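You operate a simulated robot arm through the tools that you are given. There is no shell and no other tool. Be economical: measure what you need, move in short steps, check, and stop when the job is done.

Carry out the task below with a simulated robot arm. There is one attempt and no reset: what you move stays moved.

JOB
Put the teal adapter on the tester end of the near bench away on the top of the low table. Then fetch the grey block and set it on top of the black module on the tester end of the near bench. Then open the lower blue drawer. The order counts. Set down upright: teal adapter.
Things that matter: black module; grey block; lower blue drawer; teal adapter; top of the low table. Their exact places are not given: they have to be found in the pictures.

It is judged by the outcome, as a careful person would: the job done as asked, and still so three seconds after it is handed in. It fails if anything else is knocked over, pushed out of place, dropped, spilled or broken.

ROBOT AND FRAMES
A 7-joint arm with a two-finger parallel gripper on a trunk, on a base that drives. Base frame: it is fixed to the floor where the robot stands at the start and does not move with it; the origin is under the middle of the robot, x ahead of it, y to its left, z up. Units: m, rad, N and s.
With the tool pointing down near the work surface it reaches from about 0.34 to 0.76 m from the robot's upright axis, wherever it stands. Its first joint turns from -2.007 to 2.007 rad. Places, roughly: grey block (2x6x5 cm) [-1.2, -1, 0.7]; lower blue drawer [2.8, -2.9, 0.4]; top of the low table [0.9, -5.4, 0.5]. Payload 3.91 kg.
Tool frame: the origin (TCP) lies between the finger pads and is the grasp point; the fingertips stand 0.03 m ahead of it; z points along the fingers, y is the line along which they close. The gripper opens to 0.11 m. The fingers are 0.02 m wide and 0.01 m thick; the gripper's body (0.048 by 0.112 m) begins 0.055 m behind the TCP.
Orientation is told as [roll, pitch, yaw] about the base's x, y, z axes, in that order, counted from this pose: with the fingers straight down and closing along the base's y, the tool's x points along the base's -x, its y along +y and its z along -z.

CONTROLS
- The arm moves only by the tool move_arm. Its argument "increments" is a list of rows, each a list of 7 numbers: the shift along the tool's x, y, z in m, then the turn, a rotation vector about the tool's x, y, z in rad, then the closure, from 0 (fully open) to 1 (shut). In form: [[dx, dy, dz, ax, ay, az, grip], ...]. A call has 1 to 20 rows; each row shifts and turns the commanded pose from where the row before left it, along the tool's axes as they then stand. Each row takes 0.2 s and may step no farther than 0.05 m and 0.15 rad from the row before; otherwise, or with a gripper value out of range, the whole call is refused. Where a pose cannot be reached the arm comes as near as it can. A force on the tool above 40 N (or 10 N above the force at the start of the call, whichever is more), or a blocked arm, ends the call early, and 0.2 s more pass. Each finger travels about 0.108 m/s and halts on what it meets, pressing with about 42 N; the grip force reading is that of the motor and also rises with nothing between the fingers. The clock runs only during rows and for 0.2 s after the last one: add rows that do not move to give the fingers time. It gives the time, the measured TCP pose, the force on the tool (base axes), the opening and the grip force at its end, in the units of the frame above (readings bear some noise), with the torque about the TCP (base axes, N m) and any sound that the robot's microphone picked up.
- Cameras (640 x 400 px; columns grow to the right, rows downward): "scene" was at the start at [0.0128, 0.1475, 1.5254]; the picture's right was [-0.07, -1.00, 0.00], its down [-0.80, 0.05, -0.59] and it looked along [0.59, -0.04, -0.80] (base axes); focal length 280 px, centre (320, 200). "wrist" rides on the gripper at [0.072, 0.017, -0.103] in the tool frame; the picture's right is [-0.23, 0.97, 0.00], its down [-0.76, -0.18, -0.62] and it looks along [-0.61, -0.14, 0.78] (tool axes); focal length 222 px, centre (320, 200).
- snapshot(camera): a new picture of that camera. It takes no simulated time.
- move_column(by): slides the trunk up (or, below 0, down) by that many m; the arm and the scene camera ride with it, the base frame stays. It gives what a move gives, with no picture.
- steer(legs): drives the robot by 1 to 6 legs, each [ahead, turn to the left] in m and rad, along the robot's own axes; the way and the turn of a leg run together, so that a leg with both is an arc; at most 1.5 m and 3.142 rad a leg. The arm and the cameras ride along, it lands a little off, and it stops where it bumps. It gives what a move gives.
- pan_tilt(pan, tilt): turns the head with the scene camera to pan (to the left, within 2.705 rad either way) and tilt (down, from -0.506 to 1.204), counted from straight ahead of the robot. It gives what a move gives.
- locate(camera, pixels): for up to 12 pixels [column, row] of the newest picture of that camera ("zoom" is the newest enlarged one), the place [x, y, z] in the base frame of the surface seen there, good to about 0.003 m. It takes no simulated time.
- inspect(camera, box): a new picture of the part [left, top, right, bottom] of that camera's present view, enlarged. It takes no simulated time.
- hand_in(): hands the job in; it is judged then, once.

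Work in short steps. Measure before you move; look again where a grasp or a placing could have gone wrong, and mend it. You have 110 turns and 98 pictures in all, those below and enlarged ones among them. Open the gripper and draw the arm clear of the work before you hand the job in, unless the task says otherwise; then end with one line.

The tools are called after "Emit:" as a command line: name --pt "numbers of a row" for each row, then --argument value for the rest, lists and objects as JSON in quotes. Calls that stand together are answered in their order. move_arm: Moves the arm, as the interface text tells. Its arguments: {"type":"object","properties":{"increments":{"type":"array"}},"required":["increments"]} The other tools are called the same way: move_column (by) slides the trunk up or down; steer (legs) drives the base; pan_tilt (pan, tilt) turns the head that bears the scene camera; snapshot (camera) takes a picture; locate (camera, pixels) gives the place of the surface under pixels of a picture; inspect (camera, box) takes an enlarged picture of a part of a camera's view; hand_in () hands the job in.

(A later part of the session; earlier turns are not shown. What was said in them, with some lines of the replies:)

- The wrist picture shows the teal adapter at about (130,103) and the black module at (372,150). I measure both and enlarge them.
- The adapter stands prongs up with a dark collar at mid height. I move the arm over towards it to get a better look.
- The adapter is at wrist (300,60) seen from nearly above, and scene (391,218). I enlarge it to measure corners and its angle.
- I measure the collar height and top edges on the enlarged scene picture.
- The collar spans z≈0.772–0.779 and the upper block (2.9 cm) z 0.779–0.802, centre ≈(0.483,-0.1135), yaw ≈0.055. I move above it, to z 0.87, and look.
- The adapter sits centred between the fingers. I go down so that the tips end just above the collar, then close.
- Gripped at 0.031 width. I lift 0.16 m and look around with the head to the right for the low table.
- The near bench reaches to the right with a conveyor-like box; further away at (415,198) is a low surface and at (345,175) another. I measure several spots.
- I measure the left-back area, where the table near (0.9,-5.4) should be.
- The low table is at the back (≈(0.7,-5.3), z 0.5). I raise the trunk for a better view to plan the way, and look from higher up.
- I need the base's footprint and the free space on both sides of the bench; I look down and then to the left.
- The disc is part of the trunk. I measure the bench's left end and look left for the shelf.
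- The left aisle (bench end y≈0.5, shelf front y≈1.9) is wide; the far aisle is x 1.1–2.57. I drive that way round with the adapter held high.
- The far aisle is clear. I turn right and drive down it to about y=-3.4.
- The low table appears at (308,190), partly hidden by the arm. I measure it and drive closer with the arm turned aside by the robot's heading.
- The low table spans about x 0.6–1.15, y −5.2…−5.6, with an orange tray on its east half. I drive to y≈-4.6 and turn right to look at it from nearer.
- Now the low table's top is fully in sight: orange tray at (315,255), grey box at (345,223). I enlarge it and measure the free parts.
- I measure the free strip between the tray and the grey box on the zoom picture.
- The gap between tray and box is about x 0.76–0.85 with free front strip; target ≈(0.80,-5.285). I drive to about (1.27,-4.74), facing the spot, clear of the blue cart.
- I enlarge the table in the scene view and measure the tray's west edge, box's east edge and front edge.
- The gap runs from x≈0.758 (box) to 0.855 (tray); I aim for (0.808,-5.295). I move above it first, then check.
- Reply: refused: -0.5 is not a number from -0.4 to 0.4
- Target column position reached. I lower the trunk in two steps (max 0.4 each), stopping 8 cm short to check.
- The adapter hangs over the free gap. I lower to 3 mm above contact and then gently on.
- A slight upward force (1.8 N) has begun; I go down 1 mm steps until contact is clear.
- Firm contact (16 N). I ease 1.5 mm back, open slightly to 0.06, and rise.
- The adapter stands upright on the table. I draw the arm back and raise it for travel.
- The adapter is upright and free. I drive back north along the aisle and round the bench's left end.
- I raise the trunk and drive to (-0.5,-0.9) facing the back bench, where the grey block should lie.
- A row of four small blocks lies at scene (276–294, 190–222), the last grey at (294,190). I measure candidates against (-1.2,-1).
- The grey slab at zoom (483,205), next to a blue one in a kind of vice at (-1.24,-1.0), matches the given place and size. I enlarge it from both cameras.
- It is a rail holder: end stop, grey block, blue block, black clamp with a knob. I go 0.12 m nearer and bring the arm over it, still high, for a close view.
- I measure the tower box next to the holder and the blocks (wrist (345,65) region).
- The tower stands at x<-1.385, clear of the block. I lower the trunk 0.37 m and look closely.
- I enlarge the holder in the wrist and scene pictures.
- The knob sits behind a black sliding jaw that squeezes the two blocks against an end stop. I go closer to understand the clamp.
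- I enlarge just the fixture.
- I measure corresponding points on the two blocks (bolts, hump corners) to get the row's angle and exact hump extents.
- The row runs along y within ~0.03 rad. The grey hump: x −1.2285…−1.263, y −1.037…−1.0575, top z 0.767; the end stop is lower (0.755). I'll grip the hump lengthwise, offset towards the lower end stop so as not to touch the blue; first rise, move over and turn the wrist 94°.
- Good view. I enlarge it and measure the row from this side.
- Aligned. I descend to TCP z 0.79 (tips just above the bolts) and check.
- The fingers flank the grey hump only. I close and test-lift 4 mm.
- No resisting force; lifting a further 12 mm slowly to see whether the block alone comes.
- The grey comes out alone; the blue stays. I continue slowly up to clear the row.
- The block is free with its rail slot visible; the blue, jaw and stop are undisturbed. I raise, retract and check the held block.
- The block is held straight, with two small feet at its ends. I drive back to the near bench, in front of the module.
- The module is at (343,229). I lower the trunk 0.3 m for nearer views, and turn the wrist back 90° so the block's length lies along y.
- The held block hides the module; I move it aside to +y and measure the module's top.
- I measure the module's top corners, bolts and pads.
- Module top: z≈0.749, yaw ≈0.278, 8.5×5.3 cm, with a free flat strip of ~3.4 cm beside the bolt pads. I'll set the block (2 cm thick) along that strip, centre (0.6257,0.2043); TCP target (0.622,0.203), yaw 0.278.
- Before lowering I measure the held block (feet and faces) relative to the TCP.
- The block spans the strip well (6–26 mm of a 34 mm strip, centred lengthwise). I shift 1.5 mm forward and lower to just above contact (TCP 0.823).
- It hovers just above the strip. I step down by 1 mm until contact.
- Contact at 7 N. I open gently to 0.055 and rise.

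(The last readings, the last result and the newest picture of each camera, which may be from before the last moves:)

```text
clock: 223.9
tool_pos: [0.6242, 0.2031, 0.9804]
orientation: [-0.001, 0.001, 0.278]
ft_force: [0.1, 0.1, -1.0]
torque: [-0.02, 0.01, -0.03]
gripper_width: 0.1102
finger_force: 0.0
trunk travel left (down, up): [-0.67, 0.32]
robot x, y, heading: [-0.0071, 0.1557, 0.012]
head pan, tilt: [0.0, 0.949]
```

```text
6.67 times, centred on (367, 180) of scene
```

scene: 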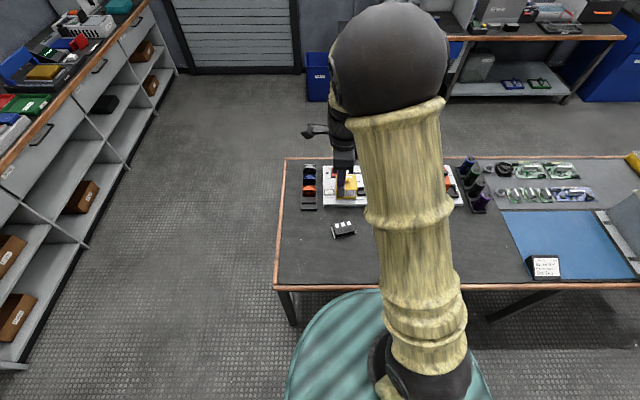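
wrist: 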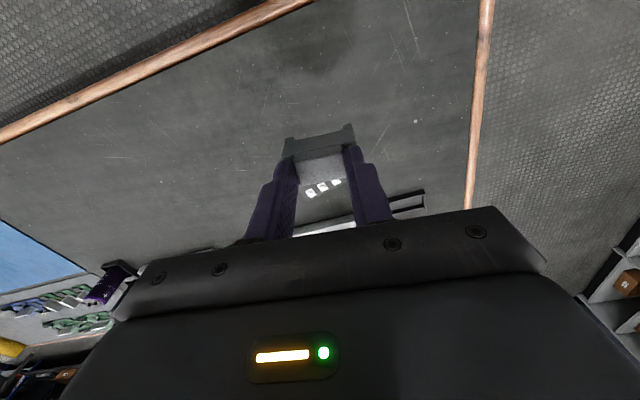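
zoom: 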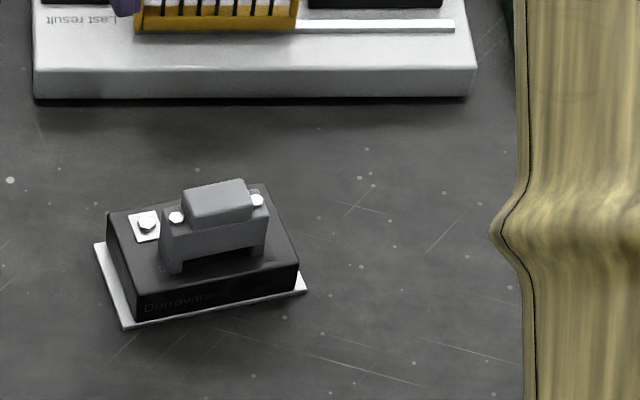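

The block stands steadily on the module. I retract and raise the arm and drive round to the far aisle for the drawer.

Emit:
move_column --by 0.3

Emit:
move_arm --pt "0.04 0 0 0 0 0.14 0" --pt "0.04 0 0 0 0 0.13 0" --pt "0.04 0 0 0 0 0 0" --pt "0 0 0 0 0 0 0"

Emit:
steer --legs '[[-0.15, 0], [0, 1.56], [1.05, 0], [0, -1.571], [1.0, 0], [0.9, 0]]'

```text
clock: 226.9
tool_pos: [0.6252, 0.2044, 1.2806]
orientation: [-0.001, -0.001, 0.278]
ft_force: [0.6, -0.2, 0.6]
torque: [0.02, 0.03, 0.0]
gripper_width: 0.1101
finger_force: 0.1
trunk travel left (down, up): [-0.97, 0.02]
robot x, y, heading: [-0.0094, 0.1541, 0.005]
head pan, tilt: [0.0, 0.949]
```

```text
clock: 227.9
tool_pos: [0.5067, 0.1852, 1.2782]
orientation: [0.001, 0.001, 0.008]
ft_force: [0.5, 0.0, 0.0]
torque: [-0.04, 0.04, 0.0]
gripper_width: 0.11
finger_force: 0.0
trunk travel left (down, up): [-0.97, 0.02]
robot x, y, heading: [-0.0093, 0.1512, 0.011]
head pan, tilt: [0.0, 0.949]
```

```text
clock: 251.1
tool_pos: [2.2646, 1.2196, 1.2802]
orientation: [-0.001, 0.0, -0.007]
ft_force: [-0.2, -0.3, 0.3]
torque: [0.0, -0.03, -0.01]
gripper_width: 0.11
finger_force: 0.0
trunk travel left (down, up): [-0.97, 0.02]
robot x, y, heading: [1.7503, 1.1961, -0.006]
head pan, tilt: [0.0, 0.949]
```

I drive down the aisle to y≈-2.85 and turn to face the blue cabinet.

Emit:
steer --legs '[[0, -1.567], [1.4, 0], [1.4, 0], [1.25, 0], [0, 1.571]]'

Emit:
pan_tilt --pan 0.35 --tilt 0.9

Emit:
snapshot --camera "scene"

```text
clock: 278.2
tool_pos: [2.2238, -2.8248, 1.281]
orientation: [0.0, 0.001, -0.009]
ft_force: [0.2, 0.2, -0.3]
torque: [0.01, -0.03, 0.0]
gripper_width: 0.1099
finger_force: 0.1
trunk travel left (down, up): [-0.97, 0.02]
robot x, y, heading: [1.7049, -2.8459, -0.013]
head pan, tilt: [0.0, 0.949]
```

```text
clock: 279.0
tool_pos: [2.2254, -2.8262, 1.2795]
orientation: [-0.001, 0.0, -0.009]
ft_force: [0.5, 0.3, 0.4]
torque: [0.02, -0.01, 0.01]
gripper_width: 0.1101
finger_force: 0.1
trunk travel left (down, up): [-0.97, 0.02]
robot x, y, heading: [1.7088, -2.8466, -0.01]
head pan, tilt: [0.351, 0.901]
```

```text
28 pictures are left
```

scene: 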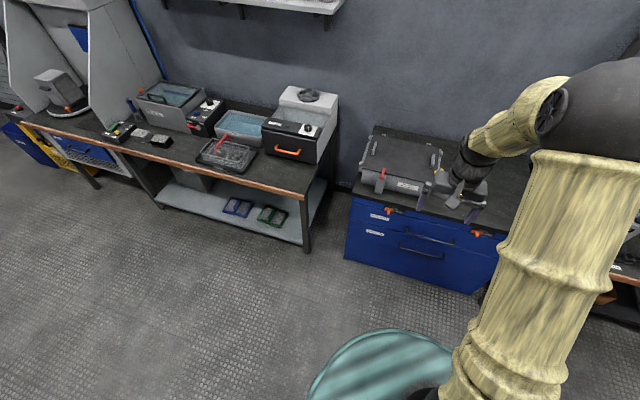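

The cabinet front shows two drawers with handles at (428,236) and (420,252), and orange items at (390,210), (482,233). I lower the trunk for a more frontal look and enlarge.

Emit:
move_column --by -0.3

Emit:
pan_tilt --pan 0.1 --tilt 0.9

Emit:
snapshot --camera "scene"

Emit:
snapshot --camera "wrist"

```text
clock: 282.0
tool_pos: [2.2243, -2.8261, 0.9797]
orientation: [0.0, -0.001, -0.01]
ft_force: [-0.2, 0.1, 0.0]
torque: [0.0, 0.01, -0.01]
gripper_width: 0.1099
finger_force: 0.1
trunk travel left (down, up): [-0.67, 0.32]
robot x, y, heading: [1.7046, -2.8446, -0.008]
head pan, tilt: [0.351, 0.901]
```

```text
clock: 282.8
tool_pos: [2.2227, -2.825, 0.9792]
orientation: [0.001, 0.001, -0.01]
ft_force: [0.9, 0.2, -0.5]
torque: [0.01, 0.02, 0.03]
gripper_width: 0.1104
finger_force: 0.1
trunk travel left (down, up): [-0.67, 0.32]
robot x, y, heading: [1.7039, -2.8491, -0.008]
head pan, tilt: [0.099, 0.901]
```

```text
27 pictures are left
```

scene: 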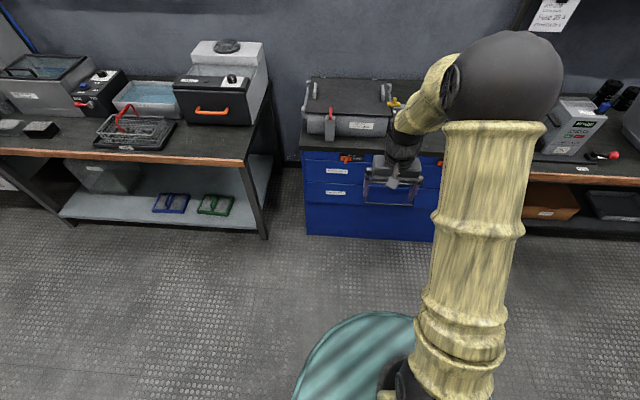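

```text
26 pictures are left
```

wrist: 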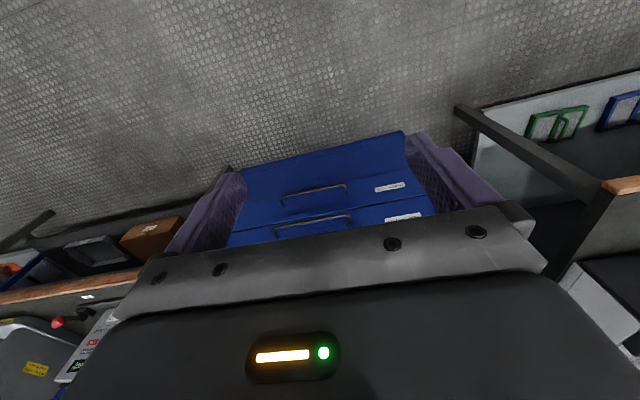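

I enlarge the handles in the wrist view and measure; also the orange lever in the scene view.

Emit:
inspect --camera "wrist" --box '[220, 120, 440, 250]'

Emit:
locate --camera "wrist" --pixels '[[313, 190], [283, 196], [346, 184], [315, 221], [278, 229], [350, 215], [313, 178], [330, 205], [240, 170], [400, 135], [313, 200], [430, 200]]'

Emit:
inspect --camera "scene" --box '[295, 140, 455, 245]'

```text
2.91 times, centred on (330, 185) of wrist
```

zoom: 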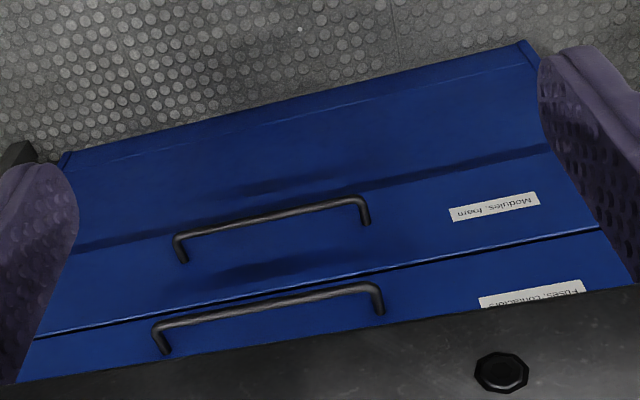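

```text
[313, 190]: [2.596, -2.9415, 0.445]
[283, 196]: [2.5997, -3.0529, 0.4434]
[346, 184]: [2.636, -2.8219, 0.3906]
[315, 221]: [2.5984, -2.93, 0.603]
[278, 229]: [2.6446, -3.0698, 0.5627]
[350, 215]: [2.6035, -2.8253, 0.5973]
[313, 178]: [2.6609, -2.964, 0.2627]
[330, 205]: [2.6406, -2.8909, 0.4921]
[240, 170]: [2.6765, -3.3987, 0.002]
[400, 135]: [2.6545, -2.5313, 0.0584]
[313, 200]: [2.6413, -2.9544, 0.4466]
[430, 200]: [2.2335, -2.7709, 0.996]
```

```text
3.81 times, centred on (375, 192) of scene
```

zoom: 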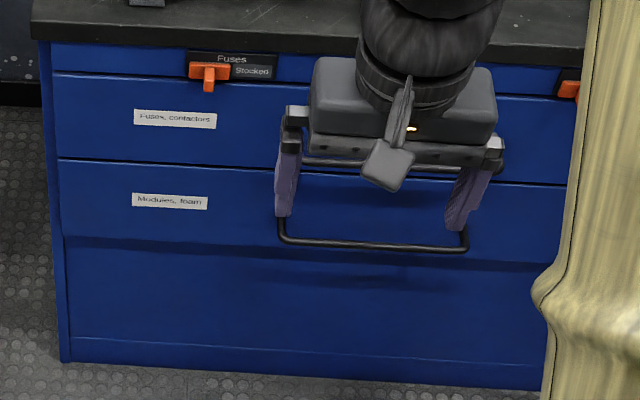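

The lower handle is a bar at x≈2.597, z≈0.444, y −3.05…−2.83, about 4 cm off the drawer face (x 2.641). I'll grip it with the tool level: move forward, then pitch the tool to point at the cabinet.

Emit:
move_arm --pt "-0.0375 -0.02875 0 0 0 0 0" --pt "-0.0375 -0.02875 0 0 0 0 0" --pt "-0.0375 -0.02875 0 0 0 0 0" --pt "-0.0375 -0.02875 0 0 0 0 0" --pt "0 0 0 0 -0.1428 0 0" --pt "0 0 0 0 -0.1428 0 0" --pt "0 0 0 0 -0.1428 0 0" --pt "0 0 0 0 -0.1428 0 0" --pt "0 0 0 0 -0.1428 0 0" --pt "0 0 0 0 -0.1428 0 0" --pt "0 0 0 0 -0.1428 0 0" --pt "0 0 0 0 -0.1428 0 0" --pt "0 0 0 0 -0.1428 0 0" --pt "0 0 0 0 -0.1428 0 0" --pt "0 0 0 0 -0.1428 0 0" --pt "0 0 0 0 0 0 0"

Emit:
snapshot --camera "scene"

```text
clock: 286.2
tool_pos: [2.3737, -2.9424, 0.9801]
orientation: [2.924, -1.569, -2.934]
ft_force: [-0.8, 0.0, 0.1]
torque: [0.01, -0.04, 0.02]
gripper_width: 0.1099
finger_force: 0.0
trunk travel left (down, up): [-0.67, 0.32]
robot x, y, heading: [1.7059, -2.8473, -0.012]
head pan, tilt: [0.099, 0.901]
```

```text
23 pictures are left
```

scene: 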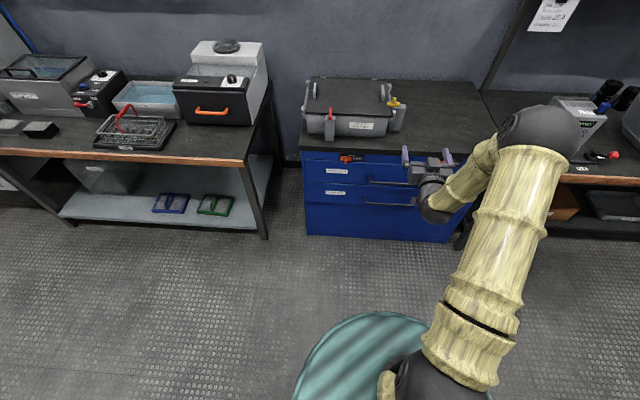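

The tool is level. I roll it 90° so that the fingers close vertically, then lower the trunk.

Emit:
move_arm --pt "0 0 0 0 0 0.1428 0" --pt "0 0 0 0 0 0.1428 0" --pt "0 0 0 0 0 0.1428 0" --pt "0 0 0 0 0 0.1428 0" --pt "0 0 0 0 0 0.1428 0" --pt "0 0 0 0 0 0.1428 0" --pt "0 0 0 0 0 0.1428 0" --pt "0 0 0 0 0 0.1428 0" --pt "0 0 0 0 0 0.1428 0" --pt "0 0 0 0 0 0.1428 0" --pt "0 0 0 0 0 0.1428 0" --pt "0 0 0 0 0 0 0"

Emit:
move_column --by -0.4

Emit:
move_column --by -0.136

Emit:
snapshot --camera "scene"

Emit:
snapshot --camera "wrist"

```text
clock: 288.8
tool_pos: [2.3728, -2.9423, 0.9793]
orientation: [1.573, 0.0, -1.579]
ft_force: [0.3, -0.6, -0.4]
torque: [0.0, -0.02, -0.02]
gripper_width: 0.11
finger_force: 0.1
trunk travel left (down, up): [-0.67, 0.32]
robot x, y, heading: [1.7058, -2.8476, -0.011]
head pan, tilt: [0.099, 0.901]
```

```text
clock: 292.6
tool_pos: [2.3731, -2.9432, 0.58]
orientation: [1.57, 0.0, -1.581]
ft_force: [-0.4, 0.3, 0.7]
torque: [0.01, 0.03, 0.0]
gripper_width: 0.1102
finger_force: 0.1
trunk travel left (down, up): [-0.27, 0.72]
robot x, y, heading: [1.709, -2.8457, -0.004]
head pan, tilt: [0.099, 0.901]
```

```text
clock: 294.2
tool_pos: [2.3725, -2.9433, 0.4433]
orientation: [1.572, -0.001, -1.581]
ft_force: [0.0, 0.6, 0.3]
torque: [-0.02, 0.02, -0.01]
gripper_width: 0.1102
finger_force: 0.0
trunk travel left (down, up): [-0.134, 0.856]
robot x, y, heading: [1.7077, -2.8474, -0.01]
head pan, tilt: [0.099, 0.901]
```

```text
22 pictures are left
```

scene: 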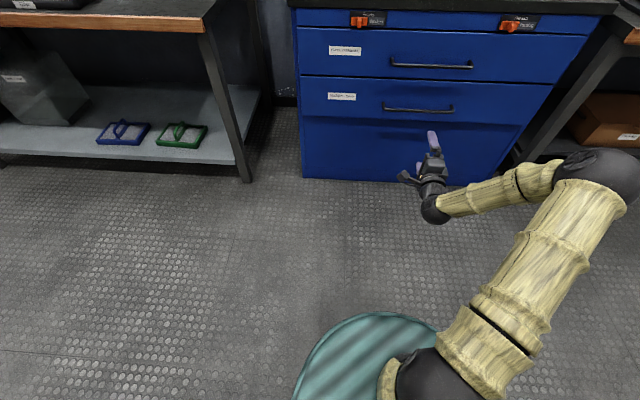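

```text
21 pictures are left
```

wrist: 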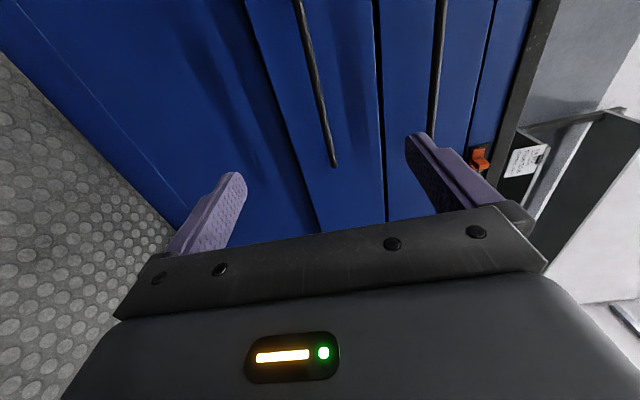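

Now the cabinet front is in clear view. I enlarge it to read the orange tags and remeasure the lower handle at (418,108).

Emit:
inspect --camera "scene" --box '[330, 5, 550, 130]'

Emit:
locate --camera "scene" --pixels '[[383, 107], [418, 110], [452, 110], [400, 66], [470, 66], [418, 95], [418, 120], [365, 20], [515, 27]]'

```text
2.91 times, centred on (440, 68) of scene
```

zoom: 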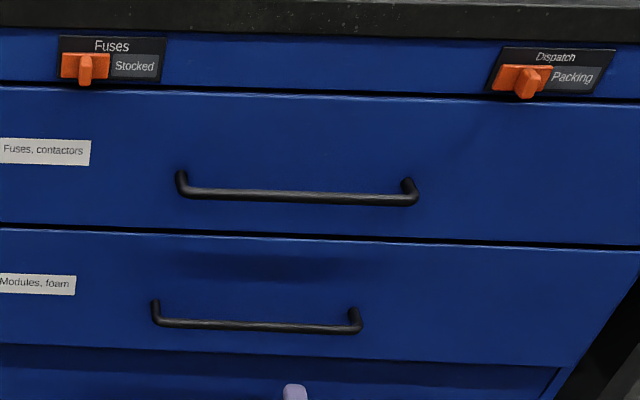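

```text
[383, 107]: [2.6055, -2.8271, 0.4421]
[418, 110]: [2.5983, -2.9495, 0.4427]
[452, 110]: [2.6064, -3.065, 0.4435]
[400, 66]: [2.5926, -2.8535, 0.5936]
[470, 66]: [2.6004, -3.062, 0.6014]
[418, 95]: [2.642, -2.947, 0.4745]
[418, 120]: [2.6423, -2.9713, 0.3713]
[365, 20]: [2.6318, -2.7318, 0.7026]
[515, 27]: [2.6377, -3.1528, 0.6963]
```

The tags are just status sliders. Handle at z 0.443, x≈2.60: I drive 0.15 m forward, then advance the arm the rest.

Emit:
steer --legs '[[0.15, 0]]'

Emit:
snapshot --camera "wrist"

```text
clock: 295.6
tool_pos: [2.5238, -2.9429, 0.4435]
orientation: [1.57, -0.001, -1.581]
ft_force: [0.5, -1.0, -0.5]
torque: [-0.02, 0.01, 0.01]
gripper_width: 0.1102
finger_force: 0.1
trunk travel left (down, up): [-0.134, 0.856]
robot x, y, heading: [1.8604, -2.8471, -0.008]
head pan, tilt: [0.099, 0.901]
```

```text
19 pictures are left
```

wrist: 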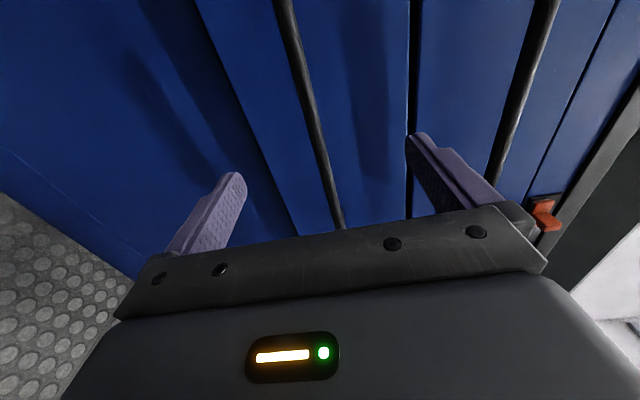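

The bar runs between the fingers. I advance 7 cm and close on it.

Emit:
move_arm --pt "0 0 0.035 0 0 0 0" --pt "0 0 0.035 0 0 0 0" --pt "0 0 0 0 0 0 0" --pt "0 0 0 0 0 0 0.5" --pt "0 0 0 0 0 0 1" --pt "0 0 0 0 0 0 1" --pt "0 0 0 0 0 0 1" --pt "0 0 0 0 0 0 1"

Emit:
snapshot --camera "wrist"

```text
clock: 297.4
tool_pos: [2.5949, -2.9433, 0.4404]
orientation: [1.566, 0.001, -1.581]
ft_force: [-2.1, 0.5, -16.1]
torque: [0.02, 0.1, -0.07]
gripper_width: 0.0118
finger_force: 45.1
trunk travel left (down, up): [-0.134, 0.856]
robot x, y, heading: [1.8565, -2.8429, -0.009]
head pan, tilt: [0.099, 0.901]
```

```text
18 pictures are left
```

wrist: 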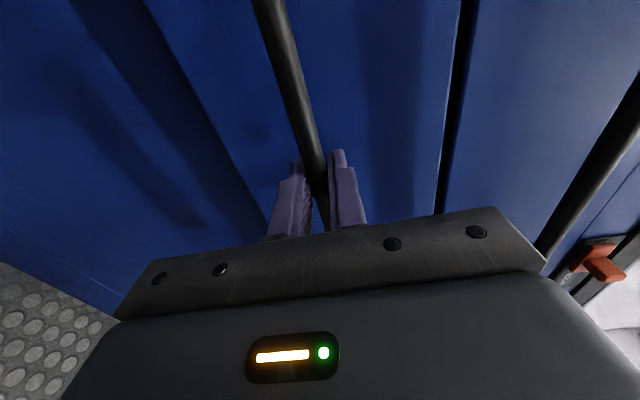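

Gripped the bar (12 mm). I relieve the 3 mm height offset and pull back a few cm with the arm.

Emit:
move_arm --pt "0 -0.002 0 0 0 0 1" --pt "0 0 -0.01 0 0 0 1" --pt "0 0 -0.015 0 0 0 1" --pt "0 0 -0.015 0 0 0 1" --pt "0 0 -0.015 0 0 0 1" --pt "0 0 0 0 0 0 1"

Emit:
snapshot --camera "scene"

```text
clock: 298.8
tool_pos: [2.5393, -2.9448, 0.4407]
orientation: [1.568, -0.001, -1.584]
ft_force: [0.0, -9.2, -12.0]
torque: [-0.06, 0.1, 0.3]
gripper_width: 0.0117
finger_force: 45.3
trunk travel left (down, up): [-0.134, 0.856]
robot x, y, heading: [1.8583, -2.8467, -0.006]
head pan, tilt: [0.099, 0.901]
```

```text
17 pictures are left
```

scene: 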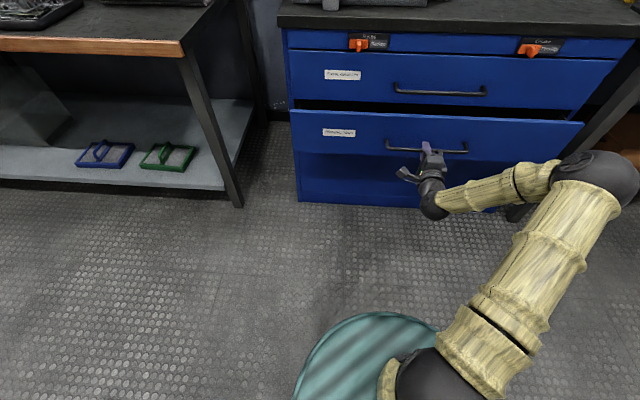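

The drawer is opening. I pull on by driving straight back 0.2 m.

Emit:
steer --legs '[[-0.2, 0]]'

Emit:
snapshot --camera "scene"

```text
clock: 300.4
tool_pos: [2.3397, -2.9472, 0.4412]
orientation: [1.568, 0.0, -1.592]
ft_force: [0.4, -35.8, -3.3]
torque: [-0.05, 0.04, -0.29]
gripper_width: 0.012
finger_force: 44.8
trunk travel left (down, up): [-0.134, 0.856]
robot x, y, heading: [1.6586, -2.8486, -0.007]
head pan, tilt: [0.099, 0.901]
```

```text
16 pictures are left
```

scene: 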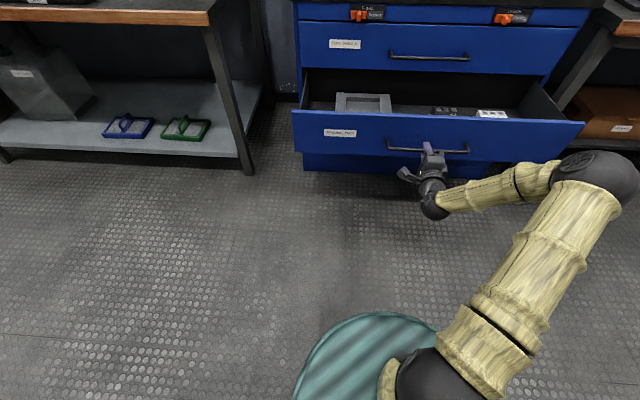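

Open by 0.255 m, with side load −36 N on the tool. I relieve this sideways, then pull further with the arm while watching the force.

Emit:
move_arm --pt "-0.002 0 0 0 0 0 1" --pt "-0.002 0 0 0 0 0 1" --pt "0 0 0 0 0 0 1"

Emit:
move_arm --pt "0 0 -0.015 0 0 0 1" --pt "0 0 -0.015 0 0 0 1" --pt "0 0 -0.015 0 0 0 1" --pt "0 0 -0.015 0 0 0 1" --pt "0 0 -0.015 0 0 0 1" --pt "0 0 0 0 0 0 1"

```text
clock: 301.2
tool_pos: [2.3398, -2.9481, 0.4417]
orientation: [1.567, 0.0, -1.587]
ft_force: [0.7, 21.3, -4.4]
torque: [0.06, 0.07, -0.39]
gripper_width: 0.0115
finger_force: 45.3
trunk travel left (down, up): [-0.134, 0.856]
robot x, y, heading: [1.6559, -2.8438, -0.01]
head pan, tilt: [0.099, 0.901]
```

```text
clock: 302.6
tool_pos: [2.2625, -2.9498, 0.4407]
orientation: [1.568, -0.002, -1.593]
ft_force: [-0.2, 15.3, -6.8]
torque: [0.1, 0.04, 1.02]
gripper_width: 0.0117
finger_force: 45.0
trunk travel left (down, up): [-0.134, 0.856]
robot x, y, heading: [1.6593, -2.8444, -0.009]
head pan, tilt: [0.099, 0.901]
```

Open 0.33 m, still running freely. I pull a little more in small steps; a stop would show as force.

Emit:
move_arm --pt "0 0 -0.01 0 0 0 1" --pt "0 0 -0.01 0 0 0 1" --pt "0 0 -0.01 0 0 0 1" --pt "0 0 -0.01 0 0 0 1" --pt "0 0 0 0 0 0 1"

Emit:
snapshot --camera "scene"

```text
clock: 303.8
tool_pos: [2.2234, -2.9486, 0.4407]
orientation: [1.568, -0.003, -1.597]
ft_force: [-1.9, -5.7, -5.4]
torque: [0.07, 0.03, 0.08]
gripper_width: 0.0116
finger_force: 44.9
trunk travel left (down, up): [-0.134, 0.856]
robot x, y, heading: [1.6603, -2.8455, -0.01]
head pan, tilt: [0.099, 0.901]
```

```text
15 pictures are left
```

scene: 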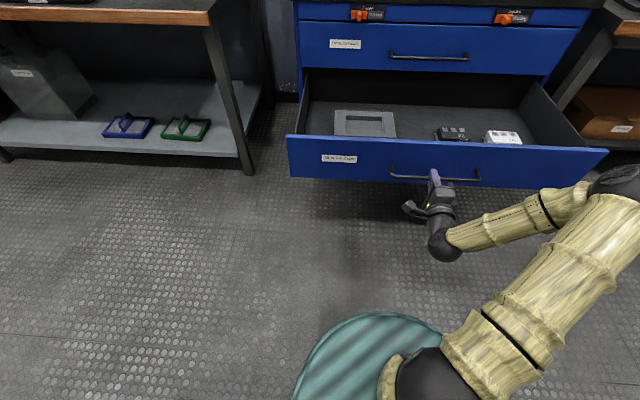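

The drawer stands open about 0.37 m. I open the gripper and draw straight back.

Emit:
move_arm --pt "0 0 0 0 0 0 0.7" --pt "0 0 0 0 0 0 0.3" --pt "0 0 0 0 0 0 0.2" --pt "0 0 0 0 0 0 0.2" --pt "0 0 0 0 0 0 0.2"

Emit:
steer --legs '[[-0.2, 0]]'

Emit:
snapshot --camera "scene"

```text
clock: 305.0
tool_pos: [2.224, -2.9484, 0.4408]
orientation: [1.569, 0.0, -1.593]
ft_force: [0.1, 0.1, 0.5]
torque: [-0.02, -0.01, 0.0]
gripper_width: 0.0881
finger_force: 0.1
trunk travel left (down, up): [-0.134, 0.856]
robot x, y, heading: [1.6583, -2.8444, -0.009]
head pan, tilt: [0.099, 0.901]
```

```text
clock: 306.6
tool_pos: [2.021, -2.9456, 0.4416]
orientation: [1.57, 0.0, -1.592]
ft_force: [0.5, -0.1, 0.3]
torque: [0.03, 0.01, 0.01]
gripper_width: 0.088
finger_force: 0.0
trunk travel left (down, up): [-0.134, 0.856]
robot x, y, heading: [1.4568, -2.8468, -0.009]
head pan, tilt: [0.099, 0.901]
```

```text
14 pictures are left
```

scene: 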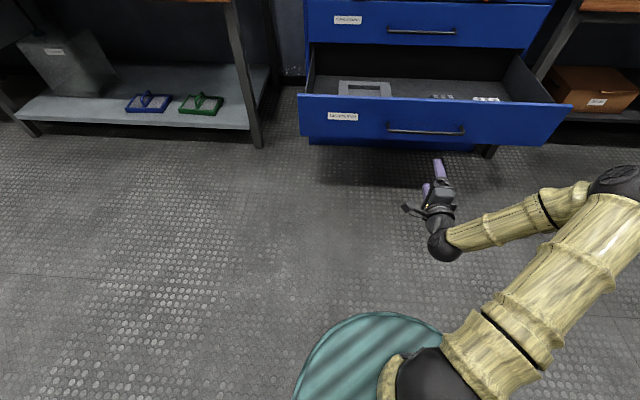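

The drawer stays open, the gripper is open and clear, and my last close-ups showed the adapter upright on the low table and the block steady on the module. I hand in.

Emit:
hand_in

```text
The job is handed in.
```

All three parts were done in order, and the job is handed in: the teal adapter stands upright on the low table, the grey block is on the black module, and the lower blue drawer is open about 0.37 m.
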